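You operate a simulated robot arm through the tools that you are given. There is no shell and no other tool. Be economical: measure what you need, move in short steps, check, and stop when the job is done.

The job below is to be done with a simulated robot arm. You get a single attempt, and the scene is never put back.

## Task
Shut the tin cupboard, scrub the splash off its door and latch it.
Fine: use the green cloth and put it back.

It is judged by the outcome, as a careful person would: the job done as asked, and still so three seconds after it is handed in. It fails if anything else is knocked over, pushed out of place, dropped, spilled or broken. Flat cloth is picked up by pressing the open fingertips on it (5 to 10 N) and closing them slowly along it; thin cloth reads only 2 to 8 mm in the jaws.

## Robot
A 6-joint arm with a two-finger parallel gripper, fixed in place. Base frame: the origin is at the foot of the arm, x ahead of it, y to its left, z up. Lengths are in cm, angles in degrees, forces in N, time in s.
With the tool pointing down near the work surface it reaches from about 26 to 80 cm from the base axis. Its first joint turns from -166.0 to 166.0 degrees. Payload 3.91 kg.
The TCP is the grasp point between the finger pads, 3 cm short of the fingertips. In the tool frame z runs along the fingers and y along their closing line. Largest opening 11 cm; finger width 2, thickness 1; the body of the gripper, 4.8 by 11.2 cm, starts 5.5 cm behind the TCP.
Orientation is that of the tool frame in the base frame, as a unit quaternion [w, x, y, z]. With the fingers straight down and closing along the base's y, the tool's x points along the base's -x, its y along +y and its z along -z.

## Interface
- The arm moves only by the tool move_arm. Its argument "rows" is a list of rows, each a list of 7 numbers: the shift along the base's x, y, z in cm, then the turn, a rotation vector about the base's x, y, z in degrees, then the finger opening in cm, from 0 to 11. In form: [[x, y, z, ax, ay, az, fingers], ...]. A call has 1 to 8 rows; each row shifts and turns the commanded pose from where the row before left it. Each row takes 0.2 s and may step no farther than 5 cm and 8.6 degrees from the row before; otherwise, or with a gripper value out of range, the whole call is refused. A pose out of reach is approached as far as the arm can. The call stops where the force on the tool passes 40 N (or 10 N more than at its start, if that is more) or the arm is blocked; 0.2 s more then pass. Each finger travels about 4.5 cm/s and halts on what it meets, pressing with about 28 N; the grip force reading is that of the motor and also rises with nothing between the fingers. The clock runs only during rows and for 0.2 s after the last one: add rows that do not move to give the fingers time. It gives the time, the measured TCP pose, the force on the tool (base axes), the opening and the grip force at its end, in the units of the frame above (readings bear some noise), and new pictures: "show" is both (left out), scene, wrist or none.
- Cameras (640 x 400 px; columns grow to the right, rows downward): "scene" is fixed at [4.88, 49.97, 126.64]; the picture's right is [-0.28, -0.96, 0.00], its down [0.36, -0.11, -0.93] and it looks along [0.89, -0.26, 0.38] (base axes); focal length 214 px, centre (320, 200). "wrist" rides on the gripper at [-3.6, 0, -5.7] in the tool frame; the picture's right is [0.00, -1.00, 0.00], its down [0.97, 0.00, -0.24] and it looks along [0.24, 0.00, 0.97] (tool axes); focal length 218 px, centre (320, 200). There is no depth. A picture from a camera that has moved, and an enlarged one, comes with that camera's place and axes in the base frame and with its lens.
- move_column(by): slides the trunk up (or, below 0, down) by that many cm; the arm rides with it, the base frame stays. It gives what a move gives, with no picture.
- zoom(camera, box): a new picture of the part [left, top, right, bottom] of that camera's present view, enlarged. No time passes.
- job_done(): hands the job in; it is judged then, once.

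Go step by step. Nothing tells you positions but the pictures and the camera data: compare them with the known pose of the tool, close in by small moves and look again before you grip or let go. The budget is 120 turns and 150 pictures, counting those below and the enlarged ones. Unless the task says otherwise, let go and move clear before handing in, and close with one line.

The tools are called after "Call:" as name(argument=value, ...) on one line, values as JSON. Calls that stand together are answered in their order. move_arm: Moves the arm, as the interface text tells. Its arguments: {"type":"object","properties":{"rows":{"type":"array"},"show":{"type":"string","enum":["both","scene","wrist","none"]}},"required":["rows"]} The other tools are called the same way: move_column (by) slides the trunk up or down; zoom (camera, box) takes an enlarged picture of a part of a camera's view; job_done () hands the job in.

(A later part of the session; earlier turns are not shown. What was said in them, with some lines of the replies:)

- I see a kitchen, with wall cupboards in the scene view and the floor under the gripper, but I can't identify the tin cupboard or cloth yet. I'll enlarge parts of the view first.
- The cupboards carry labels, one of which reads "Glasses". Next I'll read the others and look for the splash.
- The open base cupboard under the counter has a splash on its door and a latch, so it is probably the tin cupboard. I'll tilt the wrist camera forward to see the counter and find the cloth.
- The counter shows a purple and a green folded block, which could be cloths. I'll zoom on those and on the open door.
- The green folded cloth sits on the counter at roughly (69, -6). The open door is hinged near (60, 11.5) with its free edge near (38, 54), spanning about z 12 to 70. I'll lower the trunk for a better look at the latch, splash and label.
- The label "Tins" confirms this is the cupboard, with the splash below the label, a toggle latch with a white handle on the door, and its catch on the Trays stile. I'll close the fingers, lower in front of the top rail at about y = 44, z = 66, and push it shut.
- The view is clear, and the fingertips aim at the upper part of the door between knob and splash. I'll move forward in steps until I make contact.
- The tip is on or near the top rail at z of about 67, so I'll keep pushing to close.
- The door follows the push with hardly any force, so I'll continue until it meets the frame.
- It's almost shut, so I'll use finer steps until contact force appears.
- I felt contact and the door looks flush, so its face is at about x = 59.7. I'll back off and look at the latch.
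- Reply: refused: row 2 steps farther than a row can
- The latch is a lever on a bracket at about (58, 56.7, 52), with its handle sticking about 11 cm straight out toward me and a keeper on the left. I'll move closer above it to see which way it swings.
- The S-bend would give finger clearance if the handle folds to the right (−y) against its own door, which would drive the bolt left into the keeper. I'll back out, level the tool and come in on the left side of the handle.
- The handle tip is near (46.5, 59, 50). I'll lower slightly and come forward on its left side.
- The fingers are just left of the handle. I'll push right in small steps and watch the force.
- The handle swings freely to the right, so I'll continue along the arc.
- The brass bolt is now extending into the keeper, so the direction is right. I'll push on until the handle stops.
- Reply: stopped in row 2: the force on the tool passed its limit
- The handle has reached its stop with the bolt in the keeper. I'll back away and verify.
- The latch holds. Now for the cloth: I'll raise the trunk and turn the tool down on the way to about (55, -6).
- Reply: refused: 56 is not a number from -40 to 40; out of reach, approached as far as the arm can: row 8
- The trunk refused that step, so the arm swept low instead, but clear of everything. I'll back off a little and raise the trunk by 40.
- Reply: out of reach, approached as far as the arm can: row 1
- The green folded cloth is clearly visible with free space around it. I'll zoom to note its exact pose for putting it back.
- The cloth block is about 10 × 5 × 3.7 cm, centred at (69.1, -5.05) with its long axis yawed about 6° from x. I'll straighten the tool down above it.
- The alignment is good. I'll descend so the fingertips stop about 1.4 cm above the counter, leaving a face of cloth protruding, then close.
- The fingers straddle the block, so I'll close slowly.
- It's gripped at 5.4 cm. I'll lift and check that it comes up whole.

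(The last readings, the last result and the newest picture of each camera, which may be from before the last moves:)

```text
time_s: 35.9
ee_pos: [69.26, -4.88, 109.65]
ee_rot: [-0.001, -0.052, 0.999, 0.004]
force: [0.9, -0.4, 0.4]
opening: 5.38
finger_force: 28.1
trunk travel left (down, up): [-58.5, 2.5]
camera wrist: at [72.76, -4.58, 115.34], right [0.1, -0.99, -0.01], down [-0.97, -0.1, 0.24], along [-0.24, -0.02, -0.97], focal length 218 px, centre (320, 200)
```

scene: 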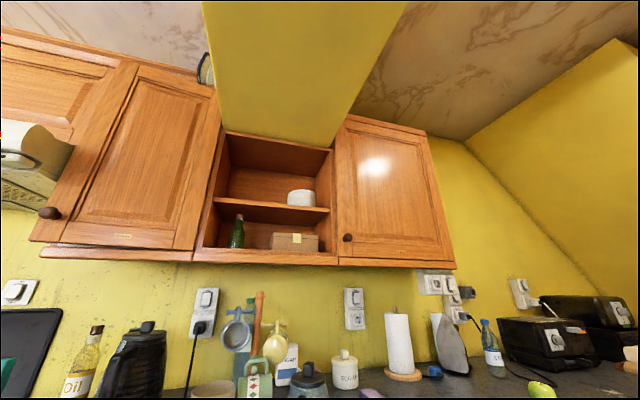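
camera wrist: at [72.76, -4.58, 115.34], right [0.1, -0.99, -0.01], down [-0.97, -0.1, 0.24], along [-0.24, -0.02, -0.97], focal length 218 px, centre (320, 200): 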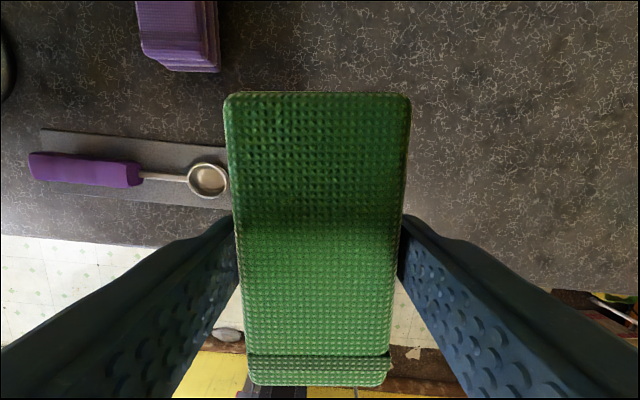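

The cloth is held firmly. I'll retract over the counter edge, then swing to y of about 33 while turning the tool forward.

Call:
move_arm(rows=[[-4.2, 0, 2, 0, 0, 0, 3], [-4.5, 0, 2, 0, 0, 0, 3], [-4.5, 0, 1, 0, 0, 0, 3], [-4.5, 0, 0, 0, 0, -5.8, 3], [-4.5, 1, 0, 0, 0, 0, 3], [-4.5, 1.5, 0, 0, 0, 0, 3], [-3, 3, 0, 0, 0, 0, 3], [0, 4.5, 0, 0, 0, 0, 3]], show="none")

Call:
move_arm(rows=[[0, 4.5, 0, 0, -8, 0, 3], [0, 4.5, 0, 0, -8, 0, 3], [0, 4.5, 0, 0, -8, 0, 3], [0, 4.5, 0, 0, -8, 0, 3], [0, 4.5, 0, 0, -8, 0, 3], [0, 4, 0, 0, -8, 0, 3], [0, 1, 0, 0, -8, 0, 3]], show="none")

Call:
move_arm(rows=[[0, 0, 0, 0, -8.5, 0, 3], [0, 0, 0, 0, -8.5, 0, 3], [0, 0, 0, 0, -8.5, 0, 3], [0, 0, 0, 0, -8.5, 0, 3]], show="both")

```text
time_s: 37.7
ee_pos: [39.31, 4.77, 114.54]
ee_rot: [0.0, -0.001, 1.0, 0.004]
force: [-1.0, 0.9, -1.2]
opening: 5.39
finger_force: 27.6
trunk travel left (down, up): [-58.5, 2.5]
```

```text
time_s: 39.3
ee_pos: [39.76, 32.52, 114.47]
ee_rot: [0.469, -0.003, 0.883, 0.003]
force: [-0.2, 1.4, -0.3]
opening: 5.4
finger_force: 28.3
trunk travel left (down, up): [-58.5, 2.5]
```

```text
time_s: 40.3
ee_pos: [39.65, 32.56, 114.38]
ee_rot: [0.707, -0.003, 0.707, 0.002]
force: [0.0, -0.7, -1.2]
opening: 5.39
finger_force: 28.4
trunk travel left (down, up): [-58.5, 2.5]
camera wrist: at [33.97, 32.47, 118.1], right [0.01, -1.0, 0.0], down [-0.24, 0.0, -0.97], along [0.97, 0.01, -0.24], focal length 218 px, centre (320, 200)
```

scene: 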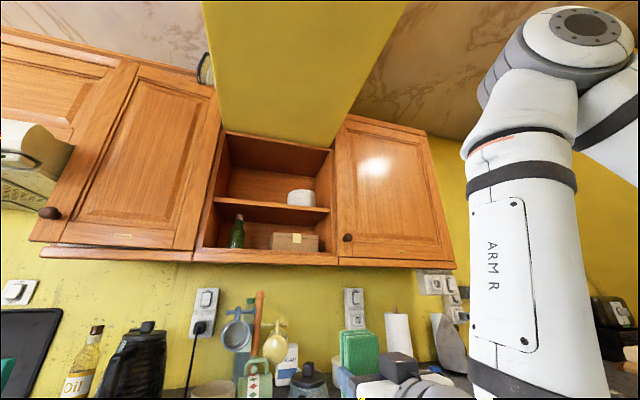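
wrist: 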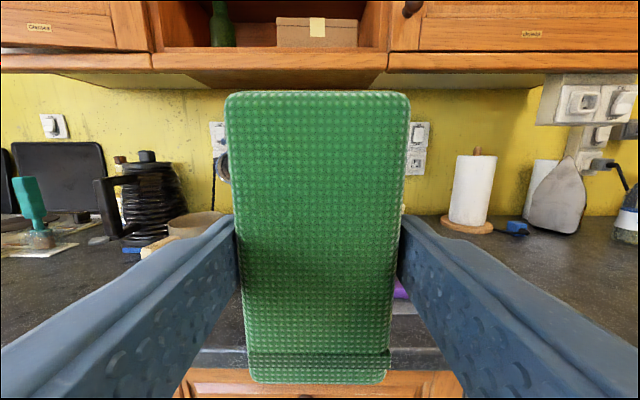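

The cloth is held with its face forward and its front at x of about 44, clear of the counter. I'll lower the trunk in front of the splash.

Call:
move_column(by=-40)

Call:
move_column(by=-17.4)

Call:
move_arm(rows=[[4, 0, 0, 0, 0, 0, 3], [3, 0, 0, 0, 0, 0, 3], [2, 0, 0, 0, 0, 0, 3]], show="wrist")

```text
time_s: 44.2
ee_pos: [39.67, 32.54, 74.46]
ee_rot: [0.706, -0.003, 0.708, 0.001]
force: [0.0, 0.6, -0.7]
opening: 5.38
finger_force: 28.7
trunk travel left (down, up): [-18.5, 42.5]
```

```text
time_s: 46.1
ee_pos: [39.8, 32.58, 57.15]
ee_rot: [0.707, -0.003, 0.708, 0.002]
force: [-0.8, 0.1, -0.5]
opening: 5.38
finger_force: 28.8
trunk travel left (down, up): [-1.1, 59.9]
```

```text
time_s: 46.9
ee_pos: [48.74, 32.24, 57.09]
ee_rot: [0.706, -0.003, 0.708, 0.001]
force: [-0.7, 1.1, -1.1]
opening: 5.36
finger_force: 27.7
trunk travel left (down, up): [-1.1, 59.9]
camera wrist: at [42.94, 32.27, 60.69], right [0.01, -1.0, 0.0], down [-0.24, 0.0, -0.97], along [0.97, 0.01, -0.24], focal length 218 px, centre (320, 200)
```

wrist: 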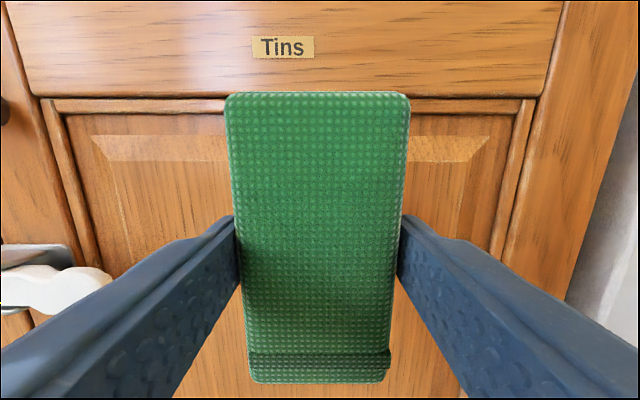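

The cloth is centred over the splash. I'll advance to contact gently.

Call:
move_arm(rows=[[2, 0, 0, 0, 0, 0, 3], [2, 0, 0, 0, 0, 0, 3], [1, 0, 0, 0, 0, 0, 3], [0.5, 0, 0, 0, 0, 0, 3], [0.4, 0, 0, 0, 0, 0, 3]], show="none")

```text
time_s: 48.1
ee_pos: [54.47, 32.34, 57.09]
ee_rot: [0.706, -0.003, 0.708, 0.001]
force: [0.3, -0.2, 0.0]
opening: 5.39
finger_force: 27.9
trunk travel left (down, up): [-1.1, 59.9]
```

Call:
move_arm(rows=[[0.4, 0, 0, 0, 0, 0, 3], [0.4, 0, 0, 0, 0, 0, 3], [0.3, 0, 0, 0, 0, 0, 3]], show="none")

```text
time_s: 48.9
ee_pos: [55.57, 32.57, 57.24]
ee_rot: [0.706, -0.004, 0.708, 0.001]
force: [0.5, 0.5, -0.2]
opening: 5.41
finger_force: 28.5
trunk travel left (down, up): [-1.1, 59.9]
```

Call:
move_arm(rows=[[0.3, 0, 0, 0, 0, 0, 3], [0.3, 0, 0, 0, 0, 0, 3], [0.3, 0, 0, 0, 0, 0, 3]], show="none")

```text
time_s: 49.5
ee_pos: [55.69, 32.49, 57.18]
ee_rot: [0.706, -0.006, 0.708, 0.002]
force: [-21.3, -4.1, 6.6]
opening: 5.41
finger_force: 28.0
trunk travel left (down, up): [-1.1, 59.9]
stopped in row 2: the force on the tool passed its limit (the readings are from after the stop); the commanded pose is now the measured one
```

That's firm contact at x ≈ 55.6. I'll ease slightly and scrub sideways in strokes.

Call:
move_arm(rows=[[-0.05, 1, 0, 0, 0, 0, 3], [0, 1.5, 0, 0, 0, 0, 3], [0, 1.5, 0, 0, 0, 0, 3], [0, -1.5, 0, 0, 0, 0, 3], [0, -1.5, 0, 0, 0, 0, 3], [0, -1.5, 0, 0, 0, 0, 3]], show="none")

```text
time_s: 50.9
ee_pos: [55.65, 32.0, 56.86]
ee_rot: [0.706, -0.006, 0.708, 0.002]
force: [-34.8, 13.8, 0.1]
opening: 5.41
finger_force: 27.9
trunk travel left (down, up): [-1.1, 59.9]
```

I'm pressing a bit too hard, so I'll ease by 0.12 cm and continue to the right.

Call:
move_arm(rows=[[-0.12, -1.5, 0, 0, 0, 0, 3], [0, -1.5, 0, 0, 0, 0, 3], [0, -1.5, 0, 0, 0, 0, 3], [0, 1.5, 0, 0, 0, 0, 3], [0, 1.5, 0, 0, 0, 0, 3], [0, 1.5, 0, 0, 0, 0, 3]], show="wrist")

```text
time_s: 52.3
ee_pos: [55.71, 32.23, 56.99]
ee_rot: [0.706, -0.005, 0.708, 0.002]
force: [-21.1, -8.2, -0.9]
opening: 5.41
finger_force: 27.4
trunk travel left (down, up): [-1.1, 59.9]
camera wrist: at [50.04, 32.1, 60.67], right [0.01, -1.0, 0.0], down [-0.24, -0.01, -0.97], along [0.97, 0.01, -0.24], focal length 218 px, centre (320, 200)
```

wrist: 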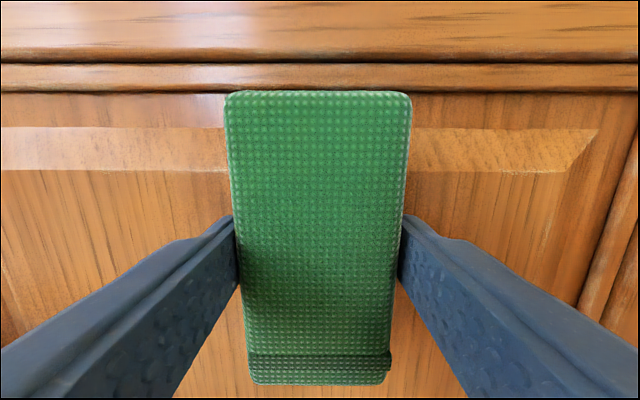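

The sides look clean now. I'll do another full stroke set, including some vertical movement.

Call:
move_arm(rows=[[0, 1.5, 0, 0, 0, 0, 3], [0, 1.5, 0.3, 0, 0, 0, 3], [0, 1, 0.3, 0, 0, 0, 3], [0, -2, 0, 0, 0, 0, 3], [0, -2, -0.6, 0, 0, 0, 3], [0, -2, -0.6, 0, 0, 0, 3], [0, -2, 0, 0, 0, 0, 3]], show="none")

Call:
move_arm(rows=[[0, 1.5, -0.6, 0, 0, 0, 3], [0, 1.5, -0.6, 0, 0, 0, 3], [0, 1.5, 0.6, 0, 0, 0, 3], [0, 1.5, 0.6, 0, 0, 0, 3], [0, -1.5, 0.6, 0, 0, 0, 3], [0, -1, 0, 0, 0, 0, 3]], show="none")

Call:
move_arm(rows=[[-2, 0, 0, 0, 0, 0, 3], [-4, 1, 0, 0, 0, 0, 3], [-4, 2, 0, 0, 0, 0, 3], [-4, 3, 0, 0, 0, 0, 3], [-2, 4.5, 0, 0, 0, 0, 3], [0, 4.5, 0, 0, 0, 0, 3]], show="wrist")

```text
time_s: 53.9
ee_pos: [55.69, 27.94, 56.62]
ee_rot: [0.706, -0.006, 0.708, 0.002]
force: [-20.3, 9.7, 0.1]
opening: 5.36
finger_force: 27.5
trunk travel left (down, up): [-1.1, 59.9]
```

```text
time_s: 55.3
ee_pos: [55.53, 31.62, 56.97]
ee_rot: [0.706, -0.004, 0.708, 0.001]
force: [0.0, 0.5, -0.9]
opening: 5.4
finger_force: 28.1
trunk travel left (down, up): [-1.1, 59.9]
```

```text
time_s: 56.7
ee_pos: [39.68, 46.78, 56.86]
ee_rot: [0.706, -0.005, 0.709, 0.001]
force: [0.1, 0.3, 0.2]
opening: 5.38
finger_force: 27.4
trunk travel left (down, up): [-1.1, 59.9]
camera wrist: at [33.95, 46.61, 60.53], right [0.01, -1.0, 0.01], down [-0.24, -0.01, -0.97], along [0.97, 0.01, -0.24], focal length 218 px, centre (320, 200)
```

wrist: 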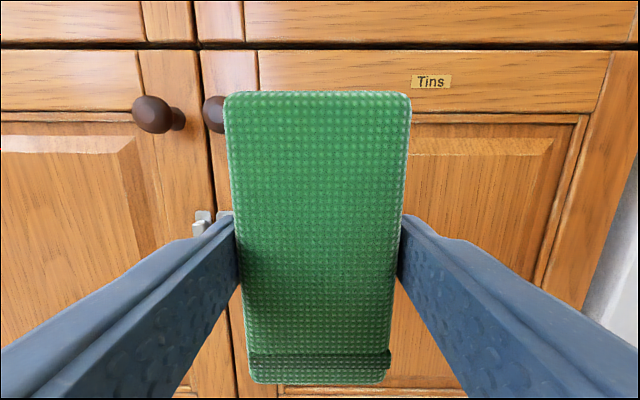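

Call:
zoom(camera="wrist", box=[390, 90, 600, 230])

Call:
move_arm(rows=[[-2, 2.5, 3, 0, 0, 0, 3], [0, 4.5, 2, 0, 0, 0, 3]], show="wrist")

```text
2.86 times, centred on (495, 160) of wrist
camera zoom: at [33.95, 46.61, 60.53], right [0.01, -1.0, 0.01], down [-0.24, -0.01, -0.97], along [0.97, 0.01, -0.24], focal length 624 px, centre (-180, 314)
```

zoom: 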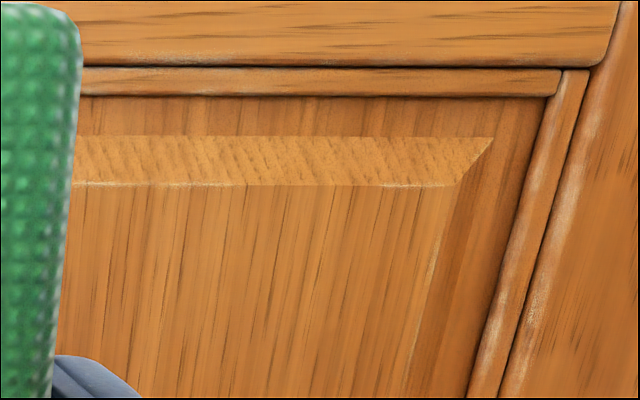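

```text
time_s: 57.3
ee_pos: [37.64, 53.6, 62.01]
ee_rot: [0.706, -0.005, 0.709, 0.002]
force: [0.1, -0.9, -0.9]
opening: 5.38
finger_force: 27.7
trunk travel left (down, up): [-1.1, 59.9]
camera wrist: at [31.97, 53.54, 65.69], right [0.01, -1.0, 0.01], down [-0.24, -0.01, -0.97], along [0.97, 0.01, -0.24], focal length 218 px, centre (320, 200)
```

wrist: 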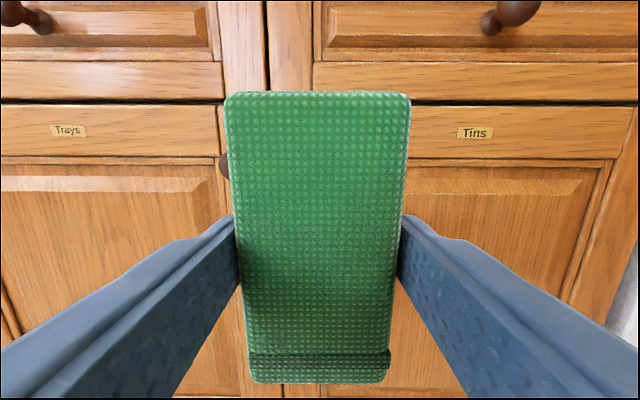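

The splash is gone and the door remains shut. I'll return the cloth now: trunk up, then swing back over the counter while turning the tool down.

Call:
move_column(by=40)

Call:
move_column(by=17.4)

Call:
move_arm(rows=[[0, -4.5, 0, 0, 8.2, 0, 3], [0, -4.5, 0, 0, 8.2, 0, 3], [0, -4.5, 0, 0, 8.2, 0, 3], [0, -4.5, 0, 0, 8.2, 0, 3], [0, -4.5, 0, 0, 8.2, 0, 3], [0, -4.5, 0, 0, 8.2, 0, 3], [0.5, -4.5, 0, 0, 8.2, 0, 3], [0.5, -4.5, 0, 0, 8.2, 0, 3]], show="none")

Call:
move_arm(rows=[[0, -4.5, 0, 0, 8.2, 0, 3], [0, -4.5, 0, 0, 8.2, 0, 3], [0, -4.5, 0, 0, 8.2, 0, 3], [1, -4.5, 0, 0, 0, 5.8, 3], [2, -4, 0, 0, 0, 0, 3]], show="wrist")

```text
time_s: 61.1
ee_pos: [37.73, 53.54, 101.98]
ee_rot: [0.705, -0.005, 0.709, 0.001]
force: [0.0, -0.1, 0.4]
opening: 5.39
finger_force: 28.3
trunk travel left (down, up): [-41.1, 19.9]
```

```text
time_s: 63.1
ee_pos: [37.71, 53.5, 119.43]
ee_rot: [0.706, -0.005, 0.708, 0.002]
force: [-0.2, 0.0, -0.6]
opening: 5.39
finger_force: 28.1
trunk travel left (down, up): [-58.5, 2.5]
```

```text
time_s: 64.9
ee_pos: [38.6, 17.29, 119.25]
ee_rot: [0.209, -0.002, 0.978, 0.005]
force: [-0.3, 0.0, -0.3]
opening: 5.4
finger_force: 28.0
trunk travel left (down, up): [-58.5, 2.5]
```

```text
time_s: 66.1
ee_pos: [41.76, -4.59, 119.33]
ee_rot: [-0.005, -0.052, 0.999, 0.005]
force: [1.0, -0.6, -0.1]
opening: 5.36
finger_force: 28.0
trunk travel left (down, up): [-58.5, 2.5]
camera wrist: at [45.36, -4.31, 125.13], right [0.1, -0.99, -0.01], down [-0.96, -0.1, 0.25], along [-0.25, -0.02, -0.97], focal length 218 px, centre (320, 200)
```

wrist: 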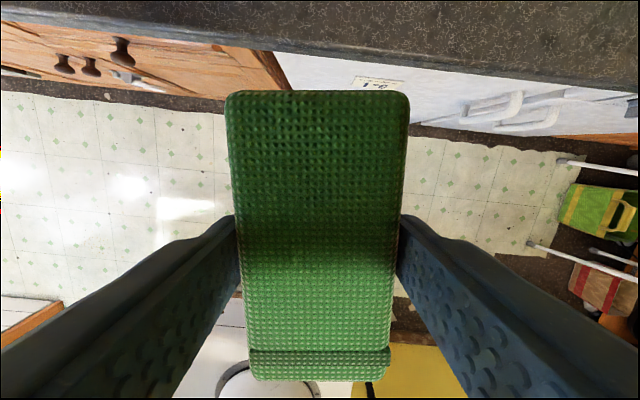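

The cloth is still gripped and the tool points down. I'll move over the original spot and descend to just above it.

Call:
move_arm(rows=[[4.2, -0.1, 0, 0, -0.6, 0, 3], [4.4, -0.1, 0, 0, 0, 0, 3], [4.4, -0.1, 0, 0, 0, 0, 3], [4.4, -0.1, 0, 0, 0, 0, 3], [4, -0.1, -2.5, 0, 0, 0, 3], [3.5, 0, -3, 0, 0, 0, 3], [2.6, 0, -4, 0, 0, 0, 3], [0, 0, -4.5, 0, 0, 0, 3]], show="wrist")

```text
time_s: 67.9
ee_pos: [69.25, -5.12, 105.63]
ee_rot: [0.001, -0.052, 0.999, 0.004]
force: [-0.4, -0.1, -0.6]
opening: 5.4
finger_force: 27.9
trunk travel left (down, up): [-58.5, 2.5]
camera wrist: at [72.79, -4.8, 111.33], right [0.11, -0.99, -0.01], down [-0.97, -0.1, 0.24], along [-0.24, -0.02, -0.97], focal length 218 px, centre (320, 200)
```

wrist: 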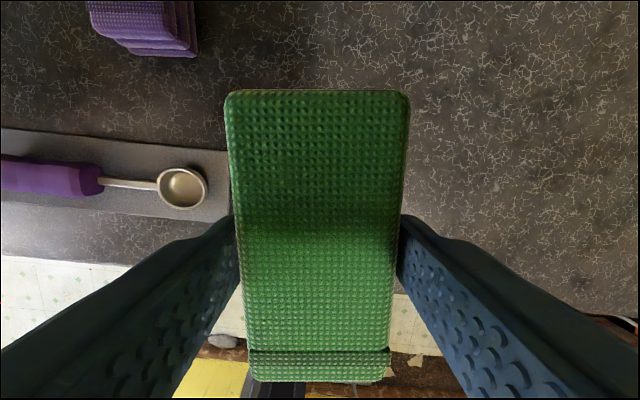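

The position matches the pick-up. I'll descend and feel for the counter.

Call:
move_arm(rows=[[0, 0, -4, 0, 0, 0, 3], [0, 0, -3.5, 0, 0, 0, 3], [0, 0, -2, 0, 0, 0, 3], [0, 0, -0.4, 0, 0, 0, 3], [0, 0, -0.2, 0, 0, 0, 3]], show="none")

```text
time_s: 69.1
ee_pos: [69.19, -5.02, 95.39]
ee_rot: [0.0, -0.052, 0.999, 0.005]
force: [0.8, -0.8, 5.8]
opening: 5.38
finger_force: 28.0
trunk travel left (down, up): [-58.5, 2.5]
```

It has touched down with about 6 N. I'll open gently and rise.

Call:
move_arm(rows=[[0, 0, 0, 0, 0, 0, 5.8], [0, 0, 0, 0, 0, 0, 6.5], [0, 0, 0, 0, 0, 0, 8], [0, 0, 0, 0, 0, 0, 8], [0, 0, 3, 0, 0, 0, 8], [0, 0, 4, 0, 0, 0, 8], [0, 0, 4, 0, 0, 0, 8]], show="wrist")

```text
time_s: 70.7
ee_pos: [69.2, -5.23, 106.51]
ee_rot: [-0.001, -0.051, 0.999, 0.004]
force: [-0.3, 0.4, -0.2]
opening: 7.96
finger_force: 0.1
trunk travel left (down, up): [-58.5, 2.5]
camera wrist: at [72.72, -4.88, 112.2], right [0.11, -0.99, -0.01], down [-0.97, -0.1, 0.24], along [-0.24, -0.02, -0.97], focal length 218 px, centre (320, 200)
```

wrist: 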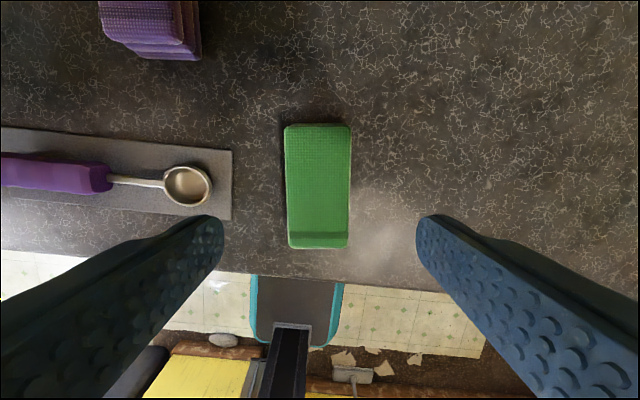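

The cloth is back where it was. I'll move clear and take a last look at the door and latch.

Call:
move_arm(rows=[[-3, 0, 3, 0, 0, 0, 8], [-4, 0, 3, 0, 0, -5.8, 8], [-4.5, 1, 0, 0, 0, 0, 8], [-4.5, 2, 0, 0, 0, 0, 8], [-4.5, 2, 0, 0, 0, 0, 8], [-4.5, 2, 0, 0, 0, 0, 8], [-3, 4, 0, 0, 0, 0, 8], [0, 4.8, 0, 0, 0, 0, 8]], show="none")

Call:
move_arm(rows=[[0, 4.8, 0, 0, -7, 0, 8], [-1, 4.8, 0, 0, -7, 0, 8], [-1, 4.8, 0, 0, -7, 0, 8], [-1, 4.8, 0, 0, -7, 0, 8], [-1, 4.8, 0, 0, -7, 0, 8], [-1, 4.8, 0, 0, 0, 0, 8]], show="wrist")

Call:
zoom(camera="wrist", box=[200, 80, 460, 240])

```text
time_s: 72.5
ee_pos: [41.17, 11.1, 112.47]
ee_rot: [0.001, -0.001, 1.0, 0.003]
force: [0.2, -0.4, 0.0]
opening: 8.01
finger_force: 0.0
trunk travel left (down, up): [-58.5, 2.5]
```

```text
time_s: 73.9
ee_pos: [36.2, 39.94, 112.18]
ee_rot: [0.302, -0.003, 0.953, 0.002]
force: [0.2, 1.2, 0.6]
opening: 7.98
finger_force: 0.1
trunk travel left (down, up): [-58.5, 2.5]
camera wrist: at [35.88, 39.9, 118.91], right [0.01, -1.0, 0.0], down [-0.93, -0.01, -0.36], along [0.36, 0.01, -0.93], focal length 218 px, centre (320, 200)
```

wrist: 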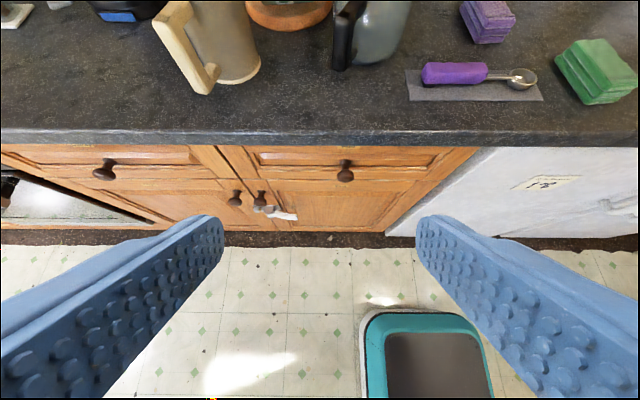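

```text
2.46 times, centred on (330, 160) of wrist
camera zoom: at [35.88, 39.9, 118.91], right [0.01, -1.0, 0.0], down [-0.93, -0.01, -0.36], along [0.36, 0.01, -0.93], focal length 537 px, centre (295, 298)
```

zoom: 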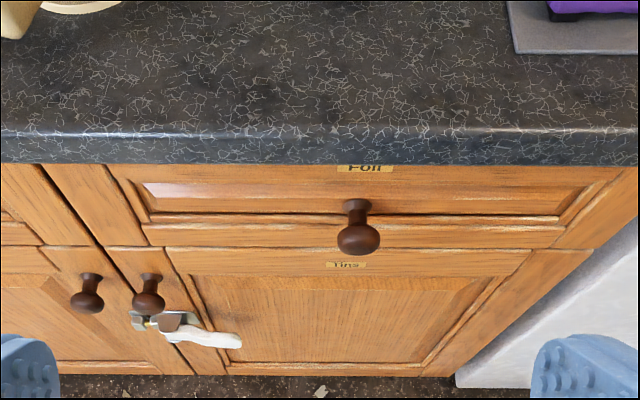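

The tin cupboard is shut, clean and latched, the green cloth is back in its place and the arm is clear, so I'm handing in.

Call:
job_done()

```text
The job is handed in.
```

The tin cupboard is shut and latched, the splash is scrubbed off its door, and the green cloth is back where it was on the counter.
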